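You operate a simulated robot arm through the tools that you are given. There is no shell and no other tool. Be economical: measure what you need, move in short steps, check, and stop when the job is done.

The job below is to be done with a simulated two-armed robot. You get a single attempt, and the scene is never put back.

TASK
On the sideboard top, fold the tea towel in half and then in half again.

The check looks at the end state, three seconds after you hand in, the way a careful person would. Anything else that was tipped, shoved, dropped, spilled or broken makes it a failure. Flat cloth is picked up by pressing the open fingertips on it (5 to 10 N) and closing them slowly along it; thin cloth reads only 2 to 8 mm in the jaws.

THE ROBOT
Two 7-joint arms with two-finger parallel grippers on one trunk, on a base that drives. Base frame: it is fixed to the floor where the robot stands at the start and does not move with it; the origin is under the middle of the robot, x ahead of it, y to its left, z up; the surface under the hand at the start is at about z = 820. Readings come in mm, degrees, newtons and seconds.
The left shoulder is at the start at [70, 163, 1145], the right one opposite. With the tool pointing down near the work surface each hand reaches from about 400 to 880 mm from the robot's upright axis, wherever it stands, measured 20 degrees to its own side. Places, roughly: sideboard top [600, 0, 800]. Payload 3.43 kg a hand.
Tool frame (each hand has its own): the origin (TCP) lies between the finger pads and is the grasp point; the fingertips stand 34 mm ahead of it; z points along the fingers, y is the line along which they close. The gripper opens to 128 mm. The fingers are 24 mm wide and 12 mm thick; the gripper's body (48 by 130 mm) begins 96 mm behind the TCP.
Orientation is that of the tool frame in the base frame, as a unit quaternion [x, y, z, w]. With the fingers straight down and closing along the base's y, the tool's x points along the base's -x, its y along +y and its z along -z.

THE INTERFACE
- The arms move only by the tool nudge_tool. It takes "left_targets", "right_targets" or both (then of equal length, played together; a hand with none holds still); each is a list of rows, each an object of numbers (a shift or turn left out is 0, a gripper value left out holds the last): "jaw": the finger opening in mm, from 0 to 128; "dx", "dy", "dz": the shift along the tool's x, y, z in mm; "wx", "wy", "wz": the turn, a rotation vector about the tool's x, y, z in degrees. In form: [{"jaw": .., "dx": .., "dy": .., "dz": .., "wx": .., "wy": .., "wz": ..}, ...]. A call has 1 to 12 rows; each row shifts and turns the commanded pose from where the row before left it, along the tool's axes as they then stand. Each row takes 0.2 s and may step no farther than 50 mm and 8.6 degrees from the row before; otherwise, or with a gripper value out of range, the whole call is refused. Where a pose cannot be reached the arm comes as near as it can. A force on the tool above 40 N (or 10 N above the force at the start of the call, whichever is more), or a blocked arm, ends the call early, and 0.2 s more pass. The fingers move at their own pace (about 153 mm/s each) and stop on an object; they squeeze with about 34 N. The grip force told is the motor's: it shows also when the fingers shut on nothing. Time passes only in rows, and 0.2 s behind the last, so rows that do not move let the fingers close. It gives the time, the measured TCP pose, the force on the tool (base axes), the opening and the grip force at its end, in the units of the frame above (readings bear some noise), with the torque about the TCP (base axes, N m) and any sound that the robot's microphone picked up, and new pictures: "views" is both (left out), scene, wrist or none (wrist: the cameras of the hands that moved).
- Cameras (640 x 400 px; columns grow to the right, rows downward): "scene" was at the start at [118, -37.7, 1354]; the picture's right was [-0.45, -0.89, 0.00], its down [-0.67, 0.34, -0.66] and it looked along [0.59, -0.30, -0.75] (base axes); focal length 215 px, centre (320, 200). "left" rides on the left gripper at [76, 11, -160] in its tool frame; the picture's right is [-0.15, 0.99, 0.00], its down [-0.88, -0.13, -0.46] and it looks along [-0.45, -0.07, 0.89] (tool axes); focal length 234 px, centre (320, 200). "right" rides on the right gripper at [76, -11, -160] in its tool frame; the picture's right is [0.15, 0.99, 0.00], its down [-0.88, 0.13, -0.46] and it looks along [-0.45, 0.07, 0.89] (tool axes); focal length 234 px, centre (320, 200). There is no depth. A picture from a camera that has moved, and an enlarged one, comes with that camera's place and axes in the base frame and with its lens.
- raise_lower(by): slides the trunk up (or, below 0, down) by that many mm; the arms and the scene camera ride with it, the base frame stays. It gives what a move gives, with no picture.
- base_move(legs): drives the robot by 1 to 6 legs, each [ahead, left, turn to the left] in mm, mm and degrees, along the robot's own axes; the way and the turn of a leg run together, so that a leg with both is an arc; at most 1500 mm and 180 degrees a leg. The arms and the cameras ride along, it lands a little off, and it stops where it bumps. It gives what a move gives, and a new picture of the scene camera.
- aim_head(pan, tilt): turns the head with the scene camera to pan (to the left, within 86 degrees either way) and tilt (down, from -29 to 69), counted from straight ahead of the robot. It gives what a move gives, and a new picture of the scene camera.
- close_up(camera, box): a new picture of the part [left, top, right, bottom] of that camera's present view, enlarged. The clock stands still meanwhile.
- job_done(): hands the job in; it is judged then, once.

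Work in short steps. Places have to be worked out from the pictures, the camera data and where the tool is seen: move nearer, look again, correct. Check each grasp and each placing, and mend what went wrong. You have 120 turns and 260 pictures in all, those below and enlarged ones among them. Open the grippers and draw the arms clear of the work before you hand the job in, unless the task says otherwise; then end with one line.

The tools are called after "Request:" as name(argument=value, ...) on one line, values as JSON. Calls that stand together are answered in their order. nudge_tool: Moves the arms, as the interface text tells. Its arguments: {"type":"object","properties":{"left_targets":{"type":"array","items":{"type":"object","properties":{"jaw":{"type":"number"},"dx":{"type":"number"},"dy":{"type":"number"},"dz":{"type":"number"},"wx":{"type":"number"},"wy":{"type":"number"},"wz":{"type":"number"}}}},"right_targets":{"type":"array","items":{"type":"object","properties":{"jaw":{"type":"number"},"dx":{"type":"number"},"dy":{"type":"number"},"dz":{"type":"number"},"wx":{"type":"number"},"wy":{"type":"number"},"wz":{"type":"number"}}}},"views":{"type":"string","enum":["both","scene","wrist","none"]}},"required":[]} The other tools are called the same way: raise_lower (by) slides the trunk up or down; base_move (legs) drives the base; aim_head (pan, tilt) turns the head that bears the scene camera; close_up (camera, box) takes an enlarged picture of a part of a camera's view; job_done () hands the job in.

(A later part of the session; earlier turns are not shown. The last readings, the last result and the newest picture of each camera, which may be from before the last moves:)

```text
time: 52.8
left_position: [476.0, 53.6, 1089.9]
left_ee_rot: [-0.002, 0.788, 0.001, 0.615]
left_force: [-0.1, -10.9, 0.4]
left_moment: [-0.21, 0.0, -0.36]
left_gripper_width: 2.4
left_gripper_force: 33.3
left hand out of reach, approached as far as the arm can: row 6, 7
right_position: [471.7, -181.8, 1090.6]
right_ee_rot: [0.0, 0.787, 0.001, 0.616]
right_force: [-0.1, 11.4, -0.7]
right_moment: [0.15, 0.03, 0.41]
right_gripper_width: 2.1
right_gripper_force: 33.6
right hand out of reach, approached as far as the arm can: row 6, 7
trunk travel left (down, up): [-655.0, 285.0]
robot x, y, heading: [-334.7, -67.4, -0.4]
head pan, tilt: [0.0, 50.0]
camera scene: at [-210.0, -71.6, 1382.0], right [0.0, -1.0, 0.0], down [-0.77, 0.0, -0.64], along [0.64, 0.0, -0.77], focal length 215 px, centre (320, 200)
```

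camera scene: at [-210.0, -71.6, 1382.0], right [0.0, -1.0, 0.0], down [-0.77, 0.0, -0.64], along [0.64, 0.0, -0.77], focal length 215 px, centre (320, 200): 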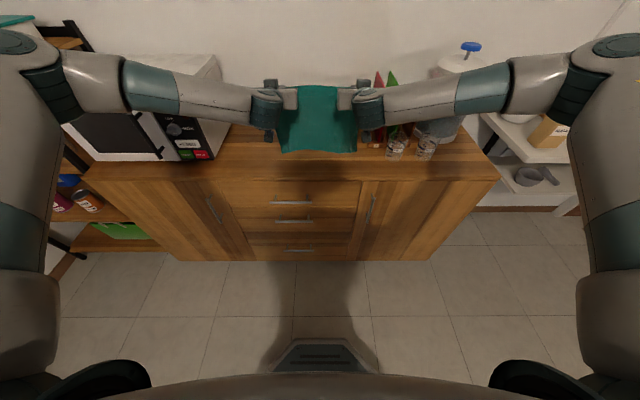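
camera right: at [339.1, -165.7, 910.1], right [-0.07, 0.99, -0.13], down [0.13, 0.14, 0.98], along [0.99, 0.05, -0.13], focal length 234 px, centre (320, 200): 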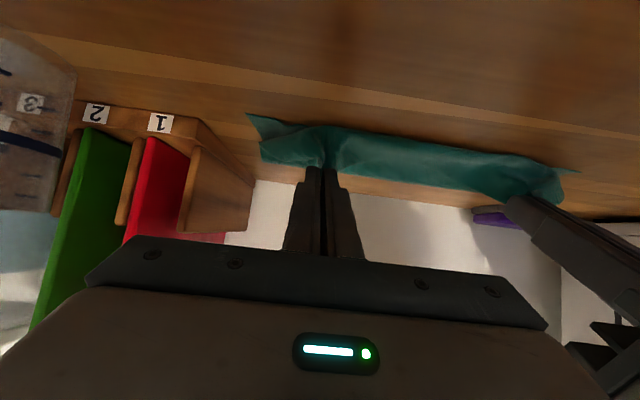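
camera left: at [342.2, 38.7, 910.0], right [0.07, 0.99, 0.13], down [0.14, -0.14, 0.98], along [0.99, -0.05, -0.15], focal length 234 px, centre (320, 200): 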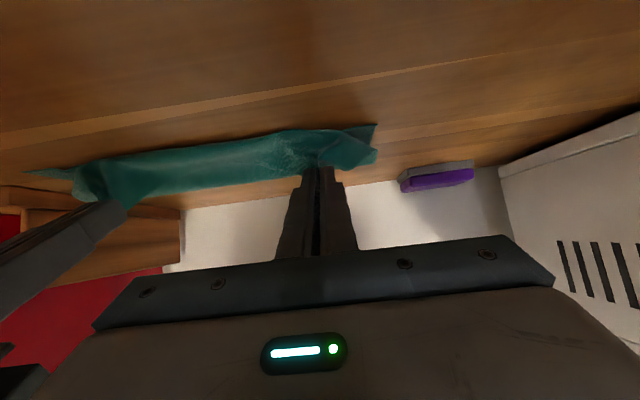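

Tilt reached 76°, and it improves as the shoulders come nearer hand height. I'll raise the arms 160 mm and drop the trunk by the same amount, adding tilt.

Request:
nudge_tool(left_targets=[{"dx": -38.8, "dz": -9.7}, {"dx": -38.8, "dz": -9.7}, {"dx": -38.8, "dz": -9.7}, {"dx": -38.8, "dz": -9.7}, {}], right_targets=[{"dx": -38.8, "dz": -9.7}, {"dx": -38.8, "dz": -9.7}, {"dx": -38.8, "dz": -9.7}, {"dx": -38.8, "dz": -9.7}, {}], views="none")

Request:
raise_lower(by=-160)

Request:
nudge_tool(left_targets=[{"wy": -7}, {"wy": -7}, {}], right_targets=[{"wy": -7}, {"wy": -7}, {}])

```text
time: 54.0
left_position: [479.3, 52.4, 1249.5]
left_ee_rot: [-0.002, 0.788, 0.001, 0.615]
left_force: [0.6, -10.1, -0.7]
left_moment: [-0.19, 0.02, -0.35]
left_gripper_width: 2.3
left_gripper_force: 34.0
right_position: [472.7, -180.5, 1250.1]
right_ee_rot: [0.001, 0.788, 0.0, 0.615]
right_force: [0.7, 10.7, -0.2]
right_moment: [0.11, 0.0, 0.35]
right_gripper_width: 2.1
right_gripper_force: 33.9
trunk travel left (down, up): [-655.0, 285.0]
robot x, y, heading: [-334.2, -71.0, -0.2]
head pan, tilt: [0.0, 50.0]
```

```text
time: 55.8
left_position: [478.0, 52.6, 1091.4]
left_ee_rot: [-0.003, 0.788, 0.002, 0.616]
left_force: [-1.4, -9.5, 0.4]
left_moment: [-0.16, 0.01, -0.35]
left_gripper_width: 2.2
left_gripper_force: 34.2
right_position: [471.6, -181.6, 1090.0]
right_ee_rot: [0.002, 0.788, -0.001, 0.616]
right_force: [0.0, 10.3, -0.3]
right_moment: [0.1, 0.02, 0.37]
right_gripper_width: 2.1
right_gripper_force: 33.9
trunk travel left (down, up): [-495.0, 445.0]
robot x, y, heading: [-334.4, -68.4, -0.1]
head pan, tilt: [0.0, 50.0]
```

```text
time: 56.6
left_position: [476.7, 40.0, 1085.3]
left_ee_rot: [0.003, 0.719, -0.005, 0.695]
left_force: [-0.5, 0.2, -0.1]
left_moment: [-0.03, -0.04, -0.02]
left_gripper_width: 2.4
left_gripper_force: 34.2
left hand out of reach, approached as far as the arm can: row 2
right_position: [470.9, -168.5, 1084.3]
right_ee_rot: [-0.002, 0.718, 0.003, 0.696]
right_force: [0.8, -0.2, 0.6]
right_moment: [0.02, -0.03, -0.02]
right_gripper_width: 2.2
right_gripper_force: 34.3
right hand out of reach, approached as far as the arm can: row 2
trunk travel left (down, up): [-495.0, 445.0]
robot x, y, heading: [-330.3, -68.0, -0.2]
head pan, tilt: [0.0, 50.0]
camera scene: at [-208.1, -71.4, 1221.7], right [0.0, -1.0, 0.0], down [-0.77, 0.0, -0.64], along [0.64, 0.0, -0.77], focal length 215 px, centre (320, 200)
camera right: at [309.7, -180.3, 1014.2], right [-0.01, 0.99, -0.14], down [-0.43, 0.12, 0.89], along [0.9, 0.08, 0.42], focal length 234 px, centre (320, 200)
camera left: at [314.3, 52.1, 1015.4], right [0.01, 0.99, 0.14], down [-0.43, -0.12, 0.9], along [0.9, -0.07, 0.42], focal length 234 px, centre (320, 200)
```

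scene: 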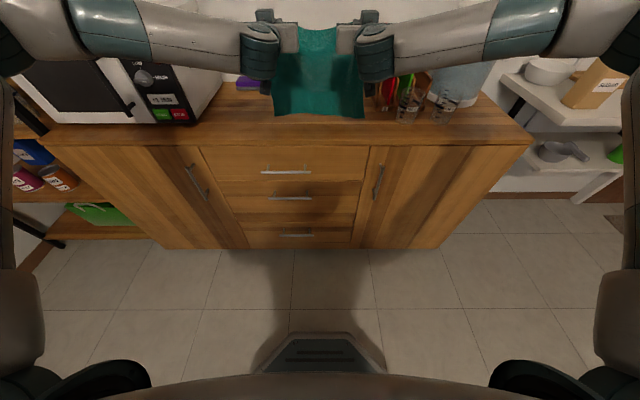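
right: 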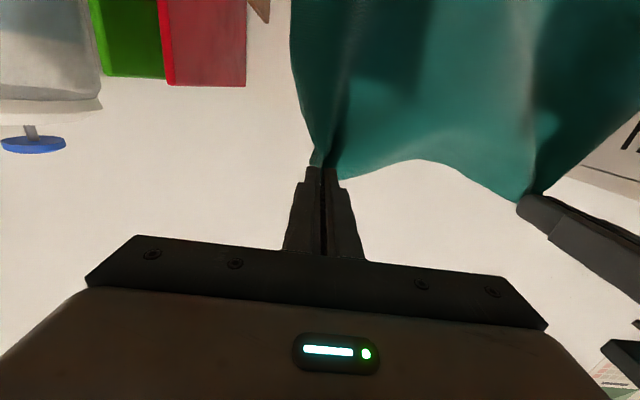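
left: 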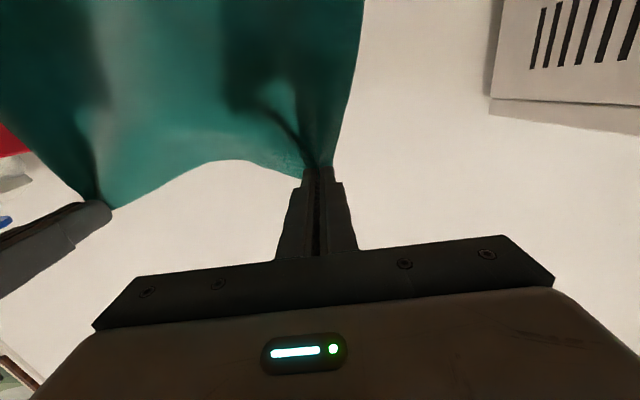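

The fingers are now nearly horizontal (88°). I'll lay the lower half by alternating trunk-down with arms-forward, and restore the hand spacing.

Request:
nudge_tool(left_targets=[{"dz": 20}, {"dz": 20}, {}], right_targets=[{"dz": 20}, {"dz": 20}, {}], views="none")

Request:
raise_lower(by=-70)

Request:
nudge_tool(left_targets=[{"dz": 22, "dy": 6}, {"dz": 22, "dy": 6}, {}], right_targets=[{"dz": 22, "dy": -6}, {"dz": 22, "dy": -6}, {}], views="scene")

```text
time: 57.4
left_position: [515.7, 54.0, 1093.6]
left_ee_rot: [-0.003, 0.706, 0.002, 0.708]
left_force: [0.3, 0.1, 1.2]
left_moment: [-0.05, 0.02, -0.03]
left_gripper_width: 2.3
left_gripper_force: 34.2
right_position: [506.3, -167.8, 1087.3]
right_ee_rot: [0.0, 0.707, 0.0, 0.707]
right_force: [-1.1, 0.7, -0.3]
right_moment: [0.0, 0.03, 0.0]
right_gripper_width: 2.6
right_gripper_force: 34.1
trunk travel left (down, up): [-495.0, 445.0]
robot x, y, heading: [-332.6, -69.7, -0.2]
head pan, tilt: [0.0, 50.0]
```

```text
time: 58.5
left_position: [516.2, 54.5, 1021.3]
left_ee_rot: [-0.002, 0.707, 0.002, 0.707]
left_force: [0.5, -0.9, 0.0]
left_moment: [-0.01, 0.01, -0.02]
left_gripper_width: 2.3
left_gripper_force: 34.0
right_position: [509.7, -168.3, 1016.8]
right_ee_rot: [0.001, 0.707, 0.0, 0.707]
right_force: [0.0, 0.2, 0.7]
right_moment: [0.03, 0.01, 0.02]
right_gripper_width: 2.1
right_gripper_force: 34.1
trunk travel left (down, up): [-425.0, 515.0]
robot x, y, heading: [-334.5, -72.0, -0.1]
head pan, tilt: [0.0, 50.0]
```

```text
time: 59.3
left_position: [560.8, 63.4, 1020.9]
left_ee_rot: [0.0, 0.708, 0.0, 0.706]
left_force: [-0.9, -22.8, 0.1]
left_moment: [-0.19, -0.04, -0.87]
left_gripper_width: 2.0
left_gripper_force: 33.6
right_position: [553.1, -176.4, 1014.9]
right_ee_rot: [-0.001, 0.707, 0.0, 0.708]
right_force: [0.7, 22.5, -1.1]
right_moment: [0.06, 0.02, 0.8]
right_gripper_width: 2.2
right_gripper_force: 34.5
trunk travel left (down, up): [-425.0, 515.0]
robot x, y, heading: [-335.0, -72.3, -0.1]
head pan, tilt: [0.0, 50.0]
camera scene: at [-210.0, -71.3, 1152.0], right [0.0, -1.0, 0.0], down [-0.77, 0.0, -0.64], along [0.64, 0.0, -0.77], focal length 215 px, centre (320, 200)
```

scene: 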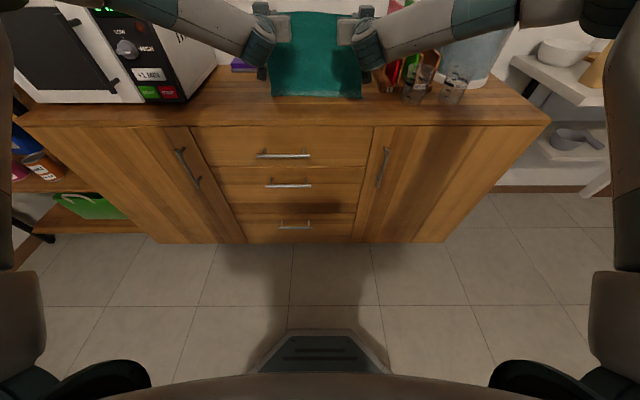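

The front edge has touched down at x≈513. I'll ease the sideways tension (22 N), lower further and extend, and tip the head up to see.

Request:
nudge_tool(left_targets=[{"dz": 15, "dy": -4.5, "dx": 2}, {}], right_targets=[{"dz": 15, "dy": 3.5, "dx": -2}, {}], views="none")

Request:
raise_lower(by=-70)

Request:
nudge_tool(left_targets=[{"dz": 18}, {"dz": 20}, {}], right_targets=[{"dz": 18}, {"dz": 20}, {}], views="wrist")

Request:
aim_head(pan=0, tilt=25)

Request:
close_up(camera="scene", box=[220, 120, 420, 245])

```text
time: 59.9
left_position: [576.3, 63.0, 1018.6]
left_ee_rot: [-0.001, 0.707, 0.002, 0.707]
left_force: [-0.7, -17.6, -0.1]
left_moment: [-0.16, 0.03, -0.63]
left_gripper_width: 2.3
left_gripper_force: 33.9
right_position: [567.7, -174.8, 1018.1]
right_ee_rot: [0.0, 0.707, 0.0, 0.707]
right_force: [0.5, 16.8, 0.0]
right_moment: [0.04, 0.0, 0.65]
right_gripper_width: 2.2
right_gripper_force: 33.9
trunk travel left (down, up): [-425.0, 515.0]
robot x, y, heading: [-336.5, -70.2, -0.4]
head pan, tilt: [0.0, 50.0]
```

```text
time: 60.9
left_position: [575.6, 63.0, 948.2]
left_ee_rot: [-0.001, 0.707, 0.002, 0.707]
left_force: [-0.5, -18.3, 0.7]
left_moment: [-0.16, 0.01, -0.67]
left_gripper_width: 2.3
left_gripper_force: 34.3
right_position: [568.1, -175.6, 948.7]
right_ee_rot: [0.003, 0.707, -0.001, 0.708]
right_force: [0.3, 17.3, -0.4]
right_moment: [0.02, 0.03, 0.62]
right_gripper_width: 2.1
right_gripper_force: 34.6
trunk travel left (down, up): [-355.0, 585.0]
robot x, y, heading: [-338.5, -69.4, -0.1]
head pan, tilt: [0.0, 50.0]
```

```text
time: 61.7
left_position: [614.0, 62.0, 947.8]
left_ee_rot: [-0.002, 0.707, 0.002, 0.707]
left_force: [-0.4, -17.4, 1.1]
left_moment: [-0.16, 0.0, -0.63]
left_gripper_width: 2.0
left_gripper_force: 34.1
right_position: [604.2, -176.2, 946.7]
right_ee_rot: [0.001, 0.707, 0.0, 0.707]
right_force: [0.2, 16.8, -0.2]
right_moment: [0.03, 0.04, 0.59]
right_gripper_width: 2.1
right_gripper_force: 34.5
trunk travel left (down, up): [-355.0, 585.0]
robot x, y, heading: [-331.2, -71.0, -0.2]
head pan, tilt: [0.0, 50.0]
camera right: at [446.3, -184.6, 871.9], right [0.0, 0.99, -0.15], down [-0.46, 0.13, 0.88], along [0.89, 0.06, 0.45], focal length 234 px, centre (320, 200)
camera left: at [453.1, 72.8, 872.0], right [-0.01, 0.99, 0.15], down [-0.45, -0.13, 0.88], along [0.89, -0.06, 0.45], focal length 234 px, centre (320, 200)
```

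right: 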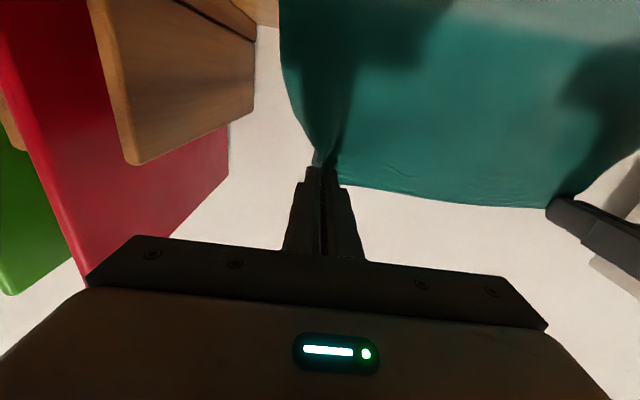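
left: 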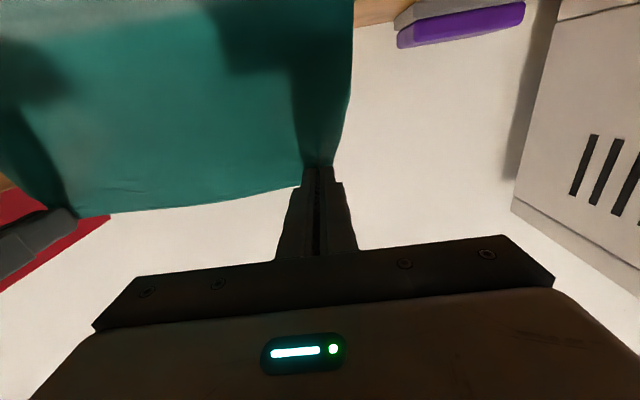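

```text
time: 62.6
left_position: [613.7, 61.9, 947.5]
left_ee_rot: [-0.003, 0.708, 0.003, 0.707]
left_force: [-0.5, -16.7, 0.7]
left_moment: [-0.15, 0.0, -0.63]
left_gripper_width: 2.4
left_gripper_force: 34.1
right_position: [606.8, -176.1, 947.2]
right_ee_rot: [0.001, 0.707, 0.001, 0.707]
right_force: [0.4, 16.8, -0.4]
right_moment: [0.03, 0.02, 0.61]
right_gripper_width: 2.1
right_gripper_force: 33.5
trunk travel left (down, up): [-355.0, 585.0]
robot x, y, heading: [-336.4, -64.6, -0.3]
head pan, tilt: [0.0, 25.0]
camera scene: at [-194.5, -71.5, 1119.4], right [0.0, -1.0, 0.0], down [-0.42, 0.0, -0.91], along [0.91, 0.0, -0.42], focal length 215 px, centre (320, 200)
```

scene: 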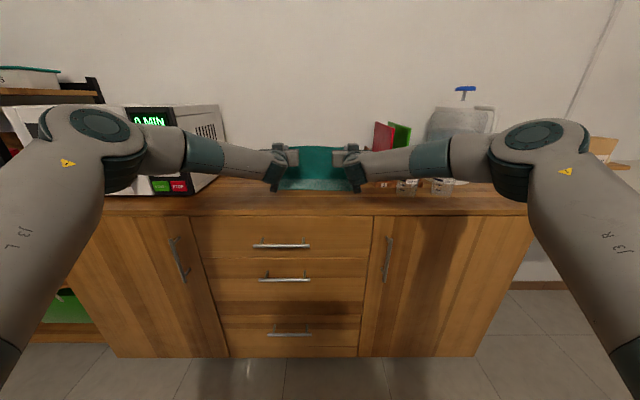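

```text
3.20 times, centred on (320, 182) of scene
camera zoom: at [-194.5, -71.5, 1119.4], right [0.0, -1.0, 0.0], down [-0.42, 0.0, -0.91], along [0.91, 0.0, -0.42], focal length 689 px, centre (320, 256)
```

zoom: 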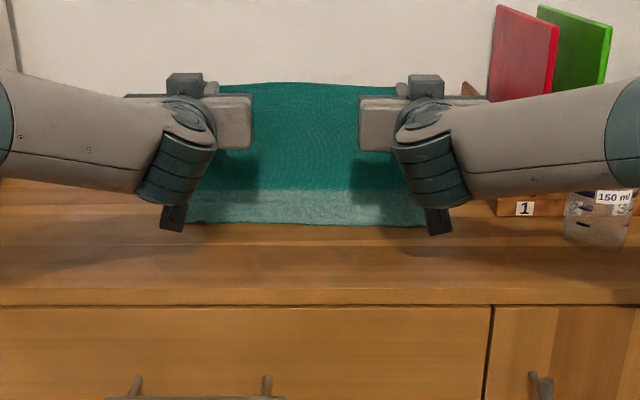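

This view is excellent: the lower half lies flat (x≈541→659) and the upper half stands vertical. When I lower at the end, though, the wrist cameras would hit the counter front, so the towel must sit about 80 mm nearer. I'll lift it off, back up, and lay it again closer.

Request:
raise_lower(by=145)

Request:
base_move(legs=[[-215, 0, 0]])

Request:
raise_lower(by=-75)

Request:
base_move(legs=[[75, 0, 0]])

```text
time: 64.3
left_position: [615.8, 61.4, 1091.7]
left_ee_rot: [-0.003, 0.708, 0.002, 0.706]
left_force: [-0.8, -17.0, -0.2]
left_moment: [-0.14, -0.02, -0.63]
left_gripper_width: 2.1
left_gripper_force: 34.3
right_position: [605.6, -175.5, 1091.2]
right_ee_rot: [0.002, 0.708, 0.0, 0.707]
right_force: [0.7, 17.2, -0.4]
right_moment: [0.05, -0.02, 0.66]
right_gripper_width: 1.9
right_gripper_force: 34.3
trunk travel left (down, up): [-500.0, 440.0]
robot x, y, heading: [-332.7, -70.8, -0.5]
head pan, tilt: [0.0, 25.0]
```

```text
time: 66.0
left_position: [402.4, 60.7, 1091.9]
left_ee_rot: [-0.001, 0.707, 0.001, 0.707]
left_force: [-0.9, -17.0, 0.1]
left_moment: [-0.14, 0.01, -0.65]
left_gripper_width: 2.3
left_gripper_force: 33.7
right_position: [393.3, -176.9, 1091.8]
right_ee_rot: [0.003, 0.707, -0.001, 0.707]
right_force: [0.0, 18.0, 0.5]
right_moment: [0.03, 0.06, 0.64]
right_gripper_width: 2.0
right_gripper_force: 34.0
trunk travel left (down, up): [-500.0, 440.0]
robot x, y, heading: [-547.6, -68.0, -0.5]
head pan, tilt: [0.0, 25.0]
camera scene: at [-407.4, -71.0, 1264.5], right [-0.01, -1.0, 0.0], down [-0.42, 0.0, -0.91], along [0.91, -0.01, -0.42], focal length 215 px, centre (320, 200)
```

scene: 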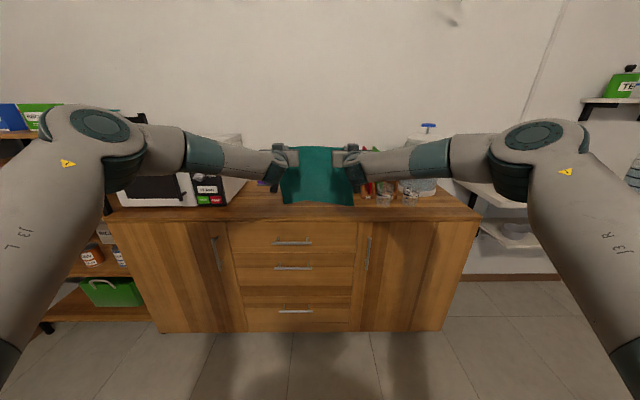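

```text
time: 67.1
left_position: [402.5, 59.4, 1018.8]
left_ee_rot: [-0.001, 0.707, 0.001, 0.707]
left_force: [-0.6, -12.6, -0.9]
left_moment: [-0.12, -0.01, -0.49]
left_gripper_width: 2.1
left_gripper_force: 34.3
right_position: [392.1, -175.5, 1016.6]
right_ee_rot: [0.001, 0.707, -0.001, 0.707]
right_force: [0.4, 13.3, -0.8]
right_moment: [0.03, 0.03, 0.5]
right_gripper_width: 2.1
right_gripper_force: 33.5
trunk travel left (down, up): [-425.0, 515.0]
robot x, y, heading: [-545.1, -66.5, -0.5]
head pan, tilt: [0.0, 25.0]
```

```text
time: 68.2
left_position: [478.1, 59.3, 1015.2]
left_ee_rot: [-0.001, 0.708, 0.0, 0.706]
left_force: [-0.5, -14.5, -0.2]
left_moment: [-0.14, -0.07, -0.56]
left_gripper_width: 2.3
left_gripper_force: 34.4
right_position: [469.0, -176.5, 1015.4]
right_ee_rot: [0.002, 0.708, -0.002, 0.707]
right_force: [0.8, 14.2, -0.6]
right_moment: [0.06, 0.03, 0.56]
right_gripper_width: 1.9
right_gripper_force: 34.2
trunk travel left (down, up): [-425.0, 515.0]
robot x, y, heading: [-470.2, -69.6, -0.4]
head pan, tilt: [0.0, 25.0]
camera scene: at [-330.8, -71.6, 1189.3], right [-0.01, -1.0, 0.0], down [-0.42, 0.0, -0.91], along [0.91, -0.01, -0.42], focal length 215 px, centre (320, 200)
```

scene: 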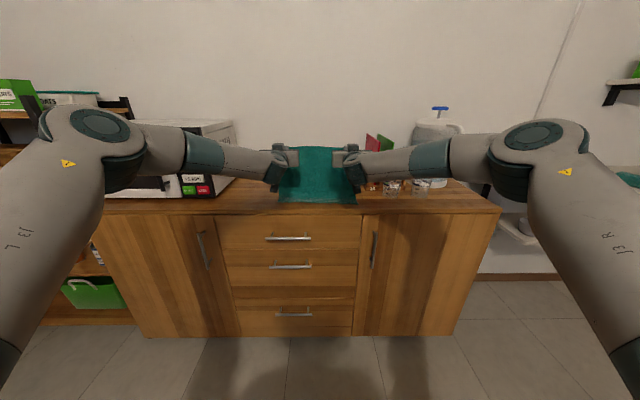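

The cloth is landing well. One more trunk step down and forward.

Request:
raise_lower(by=-68)

Request:
base_move(legs=[[60, 0, 0]])

Request:
close_up(camera="scene", box=[220, 120, 420, 245])

```text
time: 69.2
left_position: [477.6, 57.1, 949.9]
left_ee_rot: [-0.001, 0.708, 0.001, 0.706]
left_force: [-1.3, -11.2, -0.3]
left_moment: [-0.13, 0.0, -0.42]
left_gripper_width: 2.0
left_gripper_force: 34.1
right_position: [467.9, -177.2, 948.7]
right_ee_rot: [0.0, 0.707, -0.001, 0.707]
right_force: [1.4, 11.1, 0.1]
right_moment: [0.0, 0.04, 0.41]
right_gripper_width: 2.3
right_gripper_force: 33.7
trunk travel left (down, up): [-357.0, 583.0]
robot x, y, heading: [-474.1, -69.3, -0.5]
head pan, tilt: [0.0, 25.0]
```

```text
time: 70.2
left_position: [537.2, 58.6, 947.7]
left_ee_rot: [-0.001, 0.708, 0.001, 0.706]
left_force: [-0.6, -12.8, 0.1]
left_moment: [-0.16, -0.08, -0.46]
left_gripper_width: 2.4
left_gripper_force: 33.8
right_position: [528.6, -177.1, 948.3]
right_ee_rot: [0.002, 0.708, -0.001, 0.706]
right_force: [0.7, 12.0, -0.4]
right_moment: [0.06, -0.05, 0.44]
right_gripper_width: 2.1
right_gripper_force: 33.6
trunk travel left (down, up): [-357.0, 583.0]
robot x, y, heading: [-410.8, -69.9, -0.4]
head pan, tilt: [0.0, 25.0]
camera scene: at [-271.1, -71.8, 1121.2], right [-0.01, -1.0, 0.0], down [-0.42, 0.0, -0.91], along [0.91, -0.01, -0.42], focal length 215 px, centre (320, 200)
```

scene: 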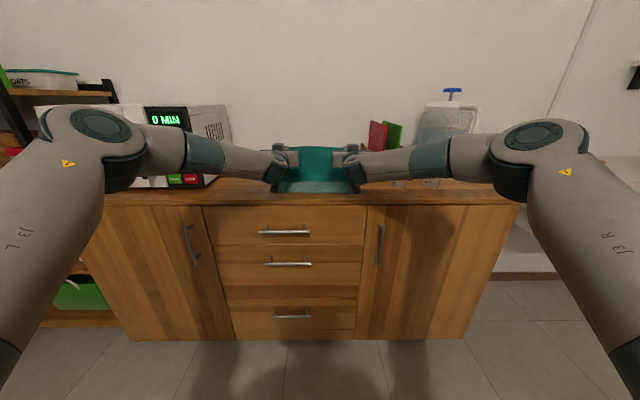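

```text
3.20 times, centred on (320, 182) of scene
camera zoom: at [-271.1, -71.8, 1121.2], right [-0.01, -1.0, 0.0], down [-0.42, 0.0, -0.91], along [0.91, -0.01, -0.42], focal length 689 px, centre (320, 256)
```

zoom: 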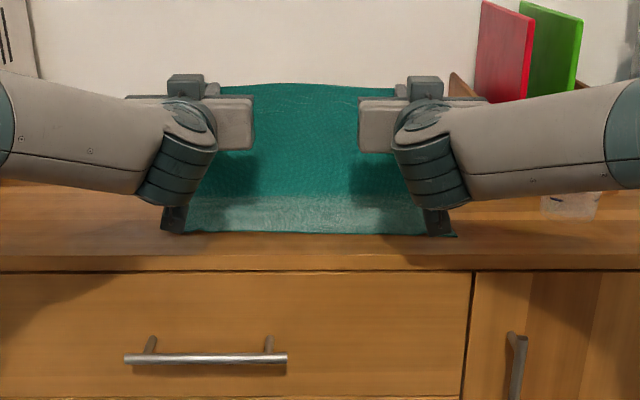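

The layout is now ideal: lower half from x≈440 to 561, upper half vertical, fingers horizontal. Sweeping over to the front and down.

Request:
nudge_tool(left_targets=[{"dz": -31, "dx": 2}, {"dz": -32, "dx": 15}, {"dz": -28, "dx": 25}, {"dz": -18, "dx": 28}], right_targets=[{"dz": -31, "dx": 2}, {"dz": -32, "dx": 15}, {"dz": -28, "dx": 25}, {"dz": -18, "dx": 28}])

Request:
close_up(camera="scene", box=[220, 120, 420, 245])

```text
time: 71.2
left_position: [485.2, 56.1, 935.1]
left_ee_rot: [0.001, 0.71, 0.0, 0.705]
left_force: [-4.4, -15.0, -3.2]
left_moment: [-0.06, 0.17, -0.6]
left_gripper_width: 2.2
left_gripper_force: 34.3
left hand out of reach, approached as far as the arm can: row 2, 3, 4
right_position: [415.9, -167.2, 885.4]
right_ee_rot: [0.004, 0.71, -0.003, 0.705]
right_force: [4.5, 15.0, 3.0]
right_moment: [0.06, -0.14, 0.49]
right_gripper_width: 2.3
right_gripper_force: 33.4
right hand out of reach, approached as far as the arm can: row 4
trunk travel left (down, up): [-357.0, 583.0]
robot x, y, heading: [-411.9, -68.0, -0.5]
head pan, tilt: [0.0, 25.0]
camera scene: at [-272.2, -71.8, 1121.4], right [-0.01, -1.0, 0.0], down [-0.42, 0.0, -0.91], along [0.91, -0.01, -0.42], focal length 215 px, centre (320, 200)
camera right: at [256.8, -174.4, 810.9], right [0.01, 0.99, -0.15], down [-0.45, 0.13, 0.88], along [0.89, 0.06, 0.45], focal length 234 px, centre (320, 200)
camera left: at [323.3, 67.2, 860.1], right [0.0, 0.99, 0.15], down [-0.45, -0.13, 0.88], along [0.89, -0.07, 0.44], focal length 234 px, centre (320, 200)
```

scene: 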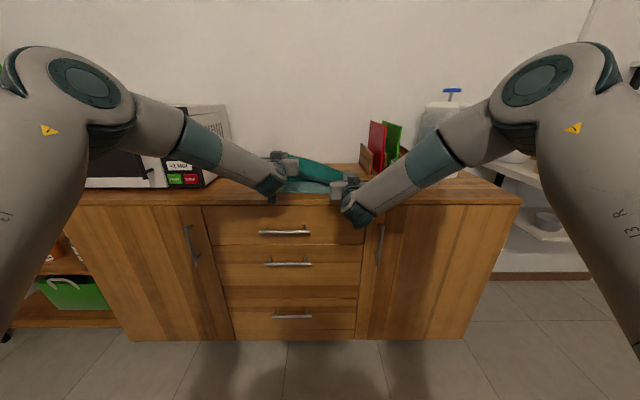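
right: 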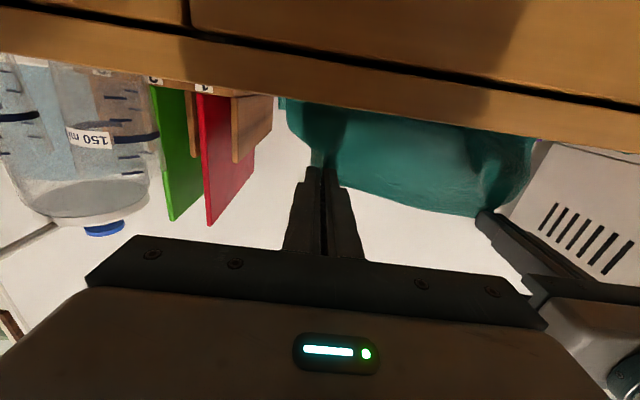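
left: 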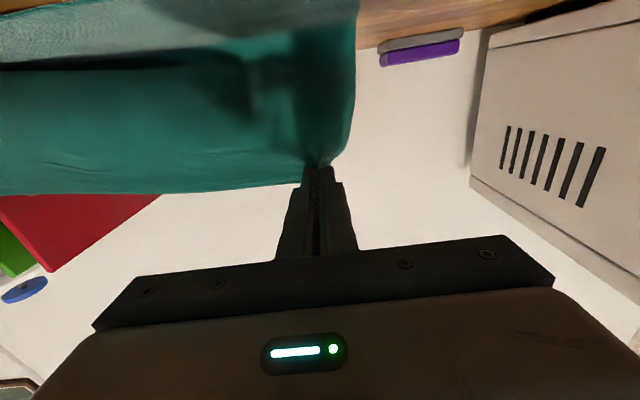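

```text
3.20 times, centred on (320, 182) of scene
camera zoom: at [-272.2, -71.8, 1121.4], right [-0.01, -1.0, 0.0], down [-0.42, 0.0, -0.91], along [0.91, -0.01, -0.42], focal length 689 px, centre (320, 256)
```

zoom: 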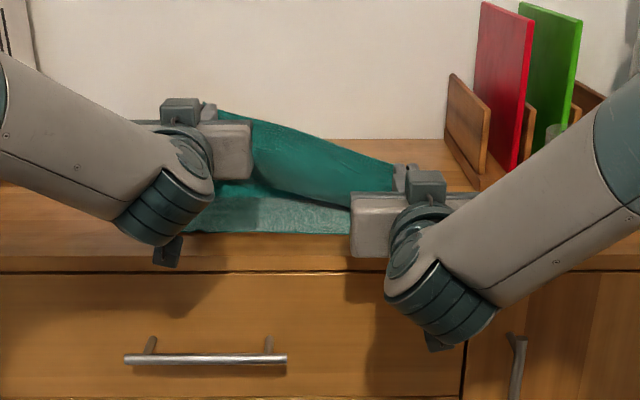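

The arms can't retract that far in this posture. I'll restore the extended pose and do the sweep with the base and trunk instead, which keeps the arm posture fixed.

Request:
nudge_tool(left_targets=[{"dz": 18, "dx": -4, "dy": 0.8}, {"dz": 17, "dx": -4, "dy": 0.8}, {"dz": 17, "dx": -4, "dy": 0.8}, {}], right_targets=[{"dz": 34, "dx": -26, "dy": -3.3}, {"dz": 39, "dx": -20, "dy": -3.3}, {"dz": 39, "dx": -17, "dy": -3.3}, {}], views="none")

Request:
close_up(camera="scene", box=[220, 120, 420, 245])

```text
time: 72.2
left_position: [535.6, 59.3, 947.8]
left_ee_rot: [0.0, 0.707, -0.001, 0.707]
left_force: [-1.2, -16.5, 0.1]
left_moment: [-0.11, 0.01, -0.61]
left_gripper_width: 2.3
left_gripper_force: 34.0
right_position: [527.0, -177.5, 946.7]
right_ee_rot: [0.001, 0.707, -0.001, 0.707]
right_force: [-0.7, 16.5, -0.3]
right_moment: [0.02, 0.04, 0.58]
right_gripper_width: 2.2
right_gripper_force: 34.0
trunk travel left (down, up): [-357.0, 583.0]
robot x, y, heading: [-411.6, -71.9, -0.3]
head pan, tilt: [0.0, 25.0]
```

```text
3.20 times, centred on (320, 182) of scene
camera zoom: at [-273.2, -71.9, 1121.6], right [-0.01, -1.0, 0.0], down [-0.42, 0.0, -0.91], along [0.91, -0.01, -0.42], focal length 689 px, centre (320, 256)
```

zoom: 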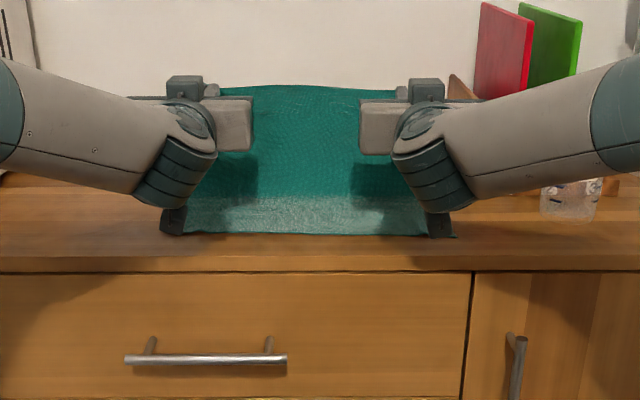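

Restored. Now stepping along the arc with base-back and trunk-down moves, keeping the upper half taut.

Request:
base_move(legs=[[-32, 0, 0]])

Request:
raise_lower(by=-15)

Request:
base_move(legs=[[-32, 0, 0]])

Request:
close_up(camera="scene", box=[220, 120, 420, 245])

```text
time: 73.0
left_position: [503.9, 58.5, 949.0]
left_ee_rot: [0.0, 0.707, 0.0, 0.707]
left_force: [-0.2, -17.0, 0.0]
left_moment: [-0.15, 0.05, -0.67]
left_gripper_width: 2.2
left_gripper_force: 34.4
right_position: [494.3, -179.0, 947.3]
right_ee_rot: [0.0, 0.707, 0.0, 0.707]
right_force: [0.0, 17.3, 0.6]
right_moment: [0.04, 0.1, 0.65]
right_gripper_width: 2.3
right_gripper_force: 34.6
trunk travel left (down, up): [-357.0, 583.0]
robot x, y, heading: [-439.8, -65.3, -0.4]
head pan, tilt: [0.0, 25.0]
camera scene: at [-306.0, -71.7, 1121.6], right [-0.01, -1.0, 0.0], down [-0.42, 0.0, -0.91], along [0.91, -0.01, -0.42], focal length 215 px, centre (320, 200)
```

scene: 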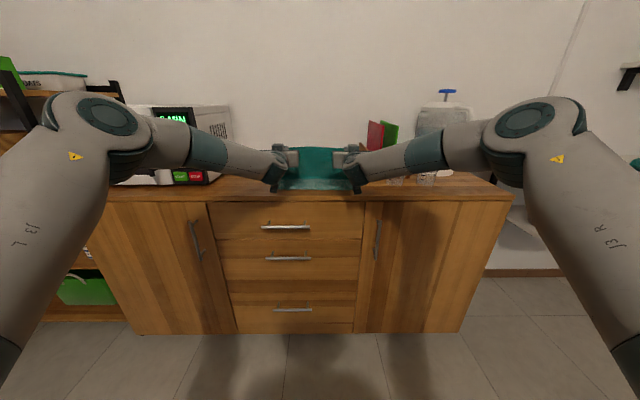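

```text
time: 73.7
left_position: [503.1, 57.4, 934.0]
left_ee_rot: [0.001, 0.708, -0.001, 0.706]
left_force: [-0.8, -11.0, 0.4]
left_moment: [-0.08, 0.03, -0.41]
left_gripper_width: 2.3
left_gripper_force: 34.0
right_position: [494.8, -177.5, 932.4]
right_ee_rot: [0.0, 0.708, 0.001, 0.707]
right_force: [0.0, 11.1, -0.8]
right_moment: [0.02, -0.02, 0.41]
right_gripper_width: 1.8
right_gripper_force: 34.1
trunk travel left (down, up): [-342.0, 598.0]
robot x, y, heading: [-445.1, -69.6, -0.5]
head pan, tilt: [0.0, 25.0]
```

```text
time: 74.5
left_position: [470.5, 57.7, 933.6]
left_ee_rot: [0.0, 0.708, 0.0, 0.707]
left_force: [-1.4, -13.9, 0.5]
left_moment: [-0.1, 0.05, -0.53]
left_gripper_width: 2.2
left_gripper_force: 34.0
right_position: [461.4, -177.9, 933.9]
right_ee_rot: [-0.001, 0.707, 0.0, 0.707]
right_force: [-0.2, 14.2, -0.1]
right_moment: [0.01, 0.09, 0.5]
right_gripper_width: 2.3
right_gripper_force: 33.5
trunk travel left (down, up): [-342.0, 598.0]
robot x, y, heading: [-477.2, -66.9, -0.5]
head pan, tilt: [0.0, 25.0]
camera scene: at [-337.9, -71.6, 1106.6], right [-0.01, -1.0, 0.0], down [-0.42, 0.0, -0.91], along [0.91, -0.01, -0.42], focal length 215 px, centre (320, 200)
```

scene: 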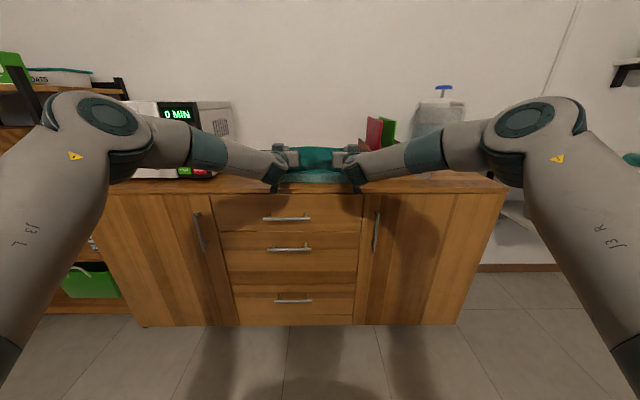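

```text
3.20 times, centred on (320, 182) of scene
camera zoom: at [-337.9, -71.6, 1106.6], right [-0.01, -1.0, 0.0], down [-0.42, 0.0, -0.91], along [0.91, -0.01, -0.42], focal length 689 px, centre (320, 256)
```

zoom: 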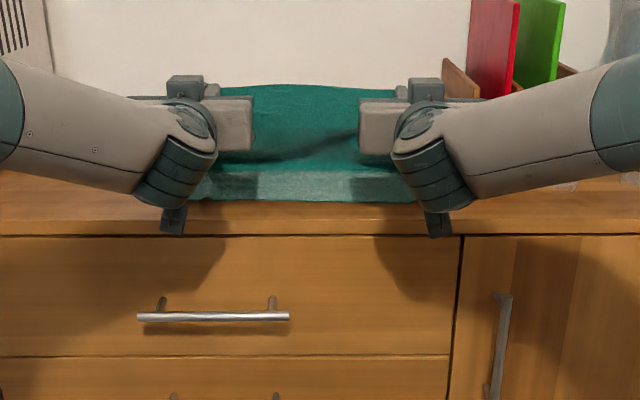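

The front edge is still at x≈440 and the hinge holds near 555–565. I'll continue the arc.

Request:
raise_lower(by=-22)

Request:
base_move(legs=[[-28, 0, 0]])

Request:
raise_lower(by=-30)

Request:
close_up(camera="scene", box=[220, 120, 420, 245])

Request:
close_up(camera="left", box=[0, 0, 640, 400])

```text
time: 75.2
left_position: [471.3, 57.4, 911.3]
left_ee_rot: [0.001, 0.708, -0.001, 0.707]
left_force: [-0.2, -9.3, -0.2]
left_moment: [-0.11, 0.02, -0.33]
left_gripper_width: 2.0
left_gripper_force: 33.9
right_position: [461.4, -177.5, 910.3]
right_ee_rot: [0.0, 0.707, 0.0, 0.708]
right_force: [0.3, 10.0, 0.0]
right_moment: [0.04, 0.01, 0.34]
right_gripper_width: 2.1
right_gripper_force: 34.2
trunk travel left (down, up): [-320.0, 620.0]
robot x, y, heading: [-475.3, -67.5, -0.4]
head pan, tilt: [0.0, 25.0]
```

```text
time: 76.0
left_position: [442.4, 58.1, 912.4]
left_ee_rot: [0.002, 0.708, -0.001, 0.707]
left_force: [-0.8, -11.5, 0.1]
left_moment: [-0.12, 0.07, -0.39]
left_gripper_width: 2.2
left_gripper_force: 34.4
right_position: [433.3, -176.4, 912.1]
right_ee_rot: [-0.001, 0.707, 0.001, 0.707]
right_force: [0.3, 11.7, 0.3]
right_moment: [0.01, 0.05, 0.38]
right_gripper_width: 2.2
right_gripper_force: 33.9
trunk travel left (down, up): [-320.0, 620.0]
robot x, y, heading: [-503.7, -69.7, -0.2]
head pan, tilt: [0.0, 25.0]
camera scene: at [-365.9, -71.4, 1084.6], right [-0.01, -1.0, 0.0], down [-0.42, 0.0, -0.91], along [0.91, -0.01, -0.42], focal length 215 px, centre (320, 200)
```

scene: 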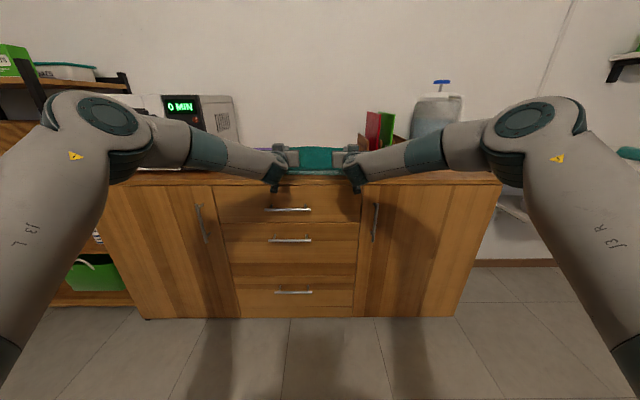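

```text
time: 76.8
left_position: [443.2, 57.5, 882.1]
left_ee_rot: [0.001, 0.707, -0.001, 0.707]
left_force: [-0.4, -7.9, 1.3]
left_moment: [-0.09, -0.02, -0.3]
left_gripper_width: 2.2
left_gripper_force: 34.2
right_position: [433.1, -175.6, 881.0]
right_ee_rot: [0.0, 0.707, 0.0, 0.707]
right_force: [0.5, 8.0, 0.1]
right_moment: [0.01, 0.0, 0.34]
right_gripper_width: 2.2
right_gripper_force: 33.7
trunk travel left (down, up): [-290.0, 650.0]
robot x, y, heading: [-504.3, -69.1, -0.3]
head pan, tilt: [0.0, 25.0]
```

```text
3.20 times, centred on (320, 182) of scene
camera zoom: at [-365.0, -71.4, 1054.5], right [-0.01, -1.0, 0.0], down [-0.42, 0.0, -0.91], along [0.91, -0.01, -0.42], focal length 689 px, centre (320, 256)
```

zoom: 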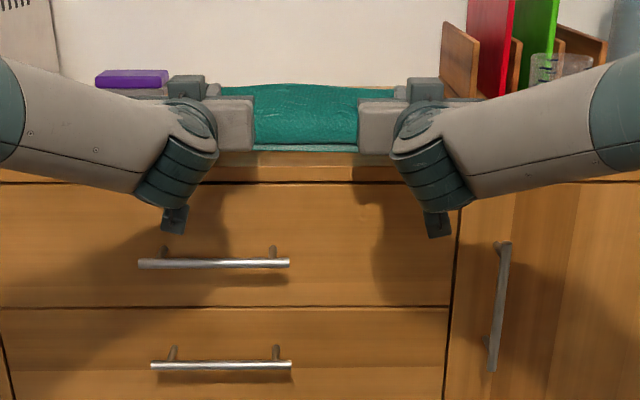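

```text
1.00 times, centred on (320, 200) of left (not enlarged: the box is as wide or as high as the picture)
camera zoom: at [282.4, 69.3, 805.8], right [0.0, 0.99, 0.15], down [-0.46, -0.13, 0.88], along [0.89, -0.07, 0.45], focal length 234 px, centre (320, 200)
```

zoom: 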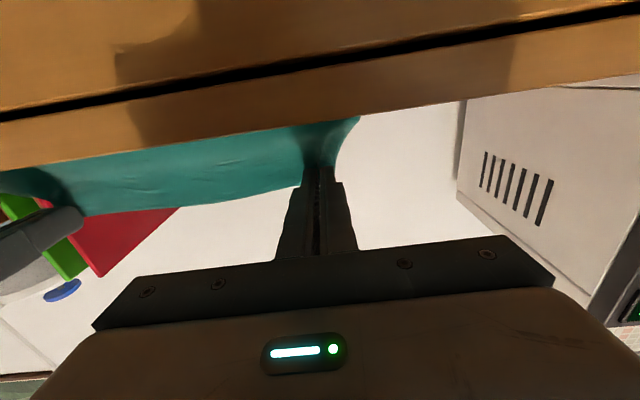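

The upper half drops nearly vertically with a little slack, so the hinge may be slightly forward. I'll lift it back to a taut point, extend the arms to gain retraction room, then finish with a smooth diagonal arm sweep.

Request:
nudge_tool(left_targets=[{"dz": 25, "dx": -22}, {"dz": 25, "dx": -21}, {"dz": 20}, {}], right_targets=[{"dz": 25, "dx": -22}, {"dz": 25, "dx": -21}, {"dz": 20}, {}], views="none")

Request:
base_move(legs=[[-32, 0, 0]])

Request:
close_up(camera="scene", box=[220, 120, 420, 245])

```text
time: 77.8
left_position: [512.9, 56.2, 924.6]
left_ee_rot: [0.002, 0.708, -0.001, 0.706]
left_force: [-0.6, -7.7, 0.2]
left_moment: [-0.07, -0.02, -0.28]
left_gripper_width: 2.2
left_gripper_force: 33.9
right_position: [502.7, -177.2, 923.3]
right_ee_rot: [-0.001, 0.707, 0.001, 0.707]
right_force: [-0.3, 6.8, 0.0]
right_moment: [0.03, 0.02, 0.29]
right_gripper_width: 2.1
right_gripper_force: 34.1
trunk travel left (down, up): [-290.0, 650.0]
robot x, y, heading: [-503.7, -70.9, -0.4]
head pan, tilt: [0.0, 25.0]
```

```text
time: 78.6
left_position: [480.6, 57.2, 925.1]
left_ee_rot: [0.002, 0.707, -0.002, 0.707]
left_force: [0.7, -8.3, 1.4]
left_moment: [-0.11, 0.05, -0.28]
left_gripper_width: 2.3
left_gripper_force: 33.8
right_position: [470.0, -177.2, 926.1]
right_ee_rot: [-0.001, 0.707, 0.001, 0.707]
right_force: [0.0, 7.6, -0.3]
right_moment: [0.0, 0.08, 0.32]
right_gripper_width: 1.9
right_gripper_force: 33.9
trunk travel left (down, up): [-290.0, 650.0]
robot x, y, heading: [-536.2, -68.2, -0.3]
head pan, tilt: [0.0, 25.0]
camera scene: at [-397.9, -71.2, 1054.7], right [-0.01, -1.0, 0.0], down [-0.42, 0.0, -0.91], along [0.91, -0.01, -0.42], focal length 215 px, centre (320, 200)
```

scene: 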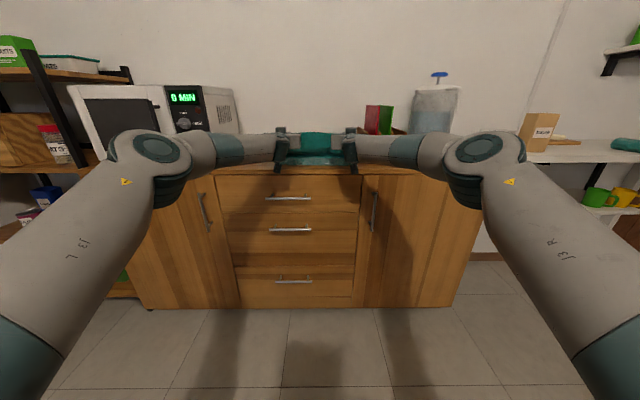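

```text
3.20 times, centred on (320, 182) of scene
camera zoom: at [-397.9, -71.2, 1054.7], right [-0.01, -1.0, 0.0], down [-0.42, 0.0, -0.91], along [0.91, -0.01, -0.42], focal length 689 px, centre (320, 256)
```

zoom: 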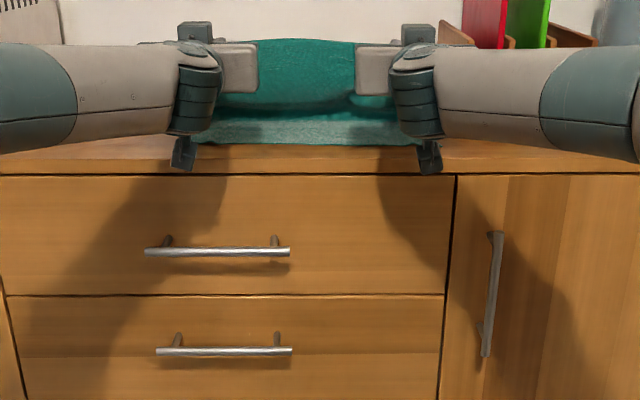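

Taut again, with the front edge at x≈441. Now the smooth diagonal sweep.

Request:
nudge_tool(left_targets=[{"dz": -24, "dx": 15}, {"dz": -18, "dx": 20}, {"dz": -14, "dx": 25}, {"dz": -8, "dx": 20}], right_targets=[{"dz": -24, "dx": 15}, {"dz": -18, "dx": 20}, {"dz": -14, "dx": 25}, {"dz": -8, "dx": 20}], views="wrist")

Request:
close_up(camera="scene", box=[220, 80, 420, 205])

```text
time: 79.6
left_position: [425.0, 55.9, 862.4]
left_ee_rot: [0.001, 0.708, -0.001, 0.706]
left_force: [-0.7, -8.2, -0.5]
left_moment: [-0.07, 0.03, -0.29]
left_gripper_width: 2.1
left_gripper_force: 34.0
left hand out of reach, approached as far as the arm can: row 4
right_position: [408.1, -175.9, 842.9]
right_ee_rot: [0.0, 0.707, 0.0, 0.707]
right_force: [0.2, 7.6, 0.3]
right_moment: [0.05, -0.03, 0.28]
right_gripper_width: 1.9
right_gripper_force: 34.2
trunk travel left (down, up): [-290.0, 650.0]
robot x, y, heading: [-539.8, -64.8, -0.6]
head pan, tilt: [0.0, 25.0]
camera right: at [248.1, -184.7, 767.4], right [0.0, 0.99, -0.15], down [-0.45, 0.13, 0.88], along [0.89, 0.07, 0.45], focal length 234 px, centre (320, 200)
camera left: at [264.8, 69.0, 786.8], right [0.01, 0.99, 0.15], down [-0.45, -0.13, 0.88], along [0.89, -0.07, 0.45], focal length 234 px, centre (320, 200)
```

right: 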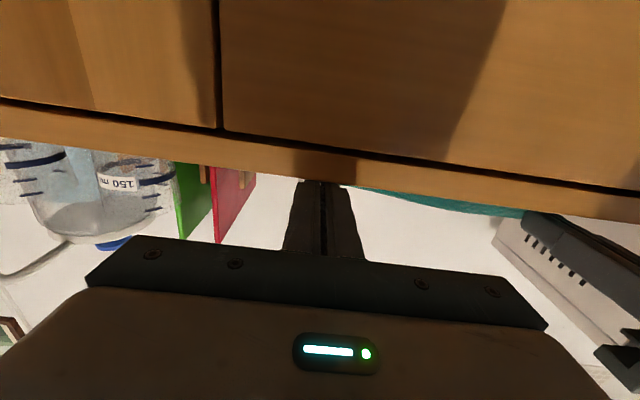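
left: 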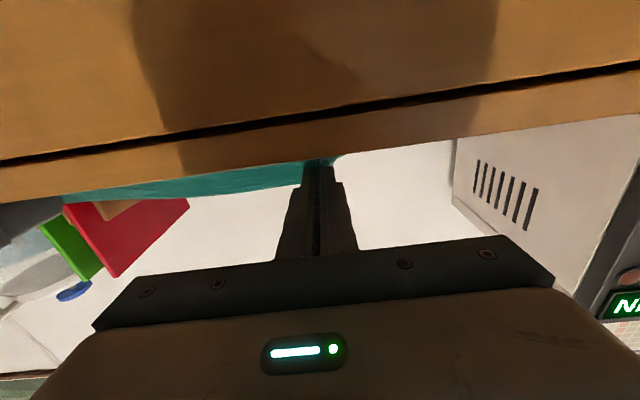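

```text
3.20 times, centred on (320, 142) of scene
camera zoom: at [-396.0, -70.3, 1054.3], right [-0.01, -1.0, 0.0], down [-0.42, 0.0, -0.91], along [0.91, -0.01, -0.42], focal length 689 px, centre (320, 384)
```

zoom: 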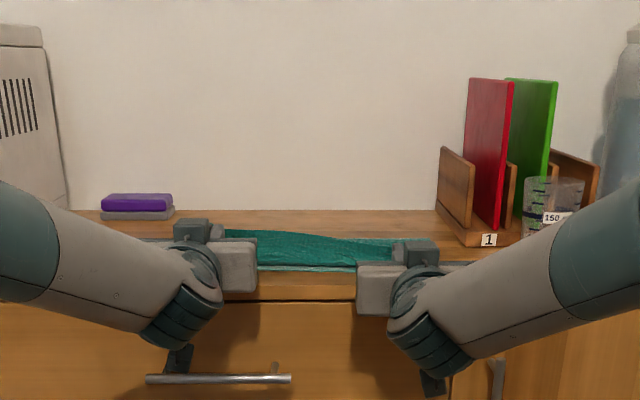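

Nearly there. The right hand has arrived; the left needs about 18 mm more down.

Request:
nudge_tool(left_targets=[{"dx": 10}, {"dx": 8, "dz": -3}, {}], views="none")

Request:
close_up(camera="scene", box=[270, 130, 370, 192])

```text
time: 80.4
left_position: [425.8, 56.0, 863.4]
left_ee_rot: [0.002, 0.708, -0.002, 0.706]
left_force: [-1.1, -8.4, -1.6]
left_moment: [-0.1, 0.02, -0.32]
left_gripper_width: 2.3
left_gripper_force: 34.0
left hand out of reach, approached as far as the arm can: row 1, 2
right_position: [405.8, -176.8, 843.9]
right_ee_rot: [0.001, 0.708, 0.0, 0.706]
right_force: [1.0, 9.4, 0.2]
right_moment: [0.05, -0.03, 0.31]
right_gripper_width: 2.1
right_gripper_force: 33.6
trunk travel left (down, up): [-290.0, 650.0]
robot x, y, heading: [-537.8, -71.3, -0.4]
head pan, tilt: [0.0, 25.0]
```

```text
6.40 times, centred on (320, 161) of scene
camera zoom: at [-396.6, -71.2, 1054.4], right [-0.01, -1.0, 0.0], down [-0.42, 0.0, -0.91], along [0.91, -0.01, -0.42], focal length 1377 px, centre (320, 450)
```

zoom: 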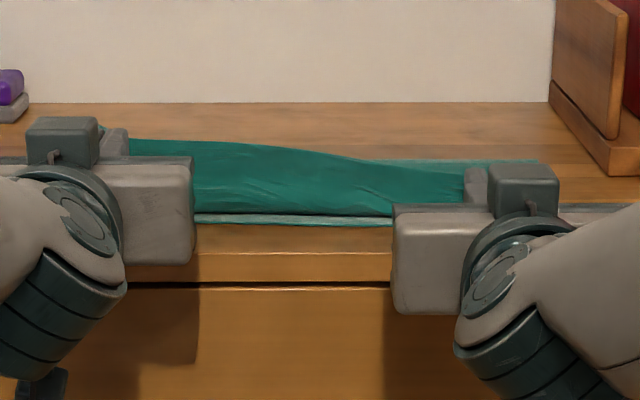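

I'll let the trunk do the last 17 mm for the left hand, raising the right hand by the same amount first.

Request:
nudge_tool(right_targets=[{"dx": -16}, {}], views="none")

Request:
raise_lower(by=-17)

Request:
close_up(camera="scene", box=[270, 130, 370, 192])

```text
time: 81.0
left_position: [425.5, 56.3, 863.8]
left_ee_rot: [0.001, 0.708, 0.0, 0.706]
left_force: [-0.4, -7.7, -0.2]
left_moment: [-0.08, 0.03, -0.31]
left_gripper_width: 2.3
left_gripper_force: 33.9
right_position: [406.2, -176.2, 858.4]
right_ee_rot: [0.0, 0.708, 0.0, 0.707]
right_force: [0.8, 8.7, -0.7]
right_moment: [0.07, 0.06, 0.32]
right_gripper_width: 2.2
right_gripper_force: 33.5
trunk travel left (down, up): [-290.0, 650.0]
robot x, y, heading: [-537.7, -68.0, -0.4]
head pan, tilt: [0.0, 25.0]
```

```text
time: 81.7
left_position: [425.7, 56.3, 848.7]
left_ee_rot: [0.001, 0.707, -0.001, 0.707]
left_force: [-0.8, -8.6, 0.4]
left_moment: [-0.07, -0.01, -0.34]
left_gripper_width: 2.3
left_gripper_force: 33.9
right_position: [405.9, -176.4, 843.0]
right_ee_rot: [0.0, 0.707, 0.0, 0.707]
right_force: [0.6, 8.6, 0.7]
right_moment: [-0.04, -0.04, 0.34]
right_gripper_width: 2.2
right_gripper_force: 34.5
trunk travel left (down, up): [-273.0, 667.0]
robot x, y, heading: [-537.8, -67.2, -0.2]
head pan, tilt: [0.0, 25.0]
```

```text
6.40 times, centred on (320, 161) of scene
camera zoom: at [-397.0, -71.3, 1037.5], right [-0.01, -1.0, 0.0], down [-0.42, 0.0, -0.91], along [0.91, -0.01, -0.42], focal length 1377 px, centre (320, 450)
```

zoom: 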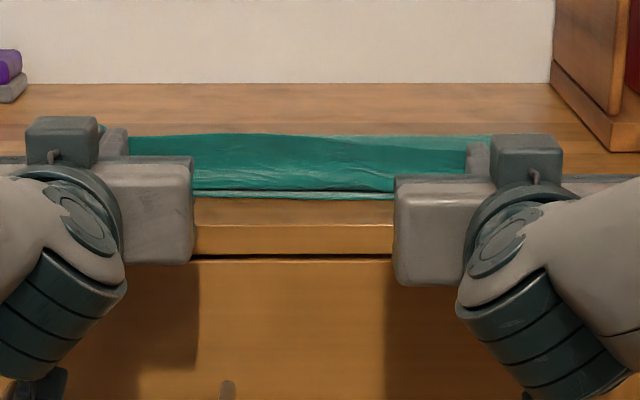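

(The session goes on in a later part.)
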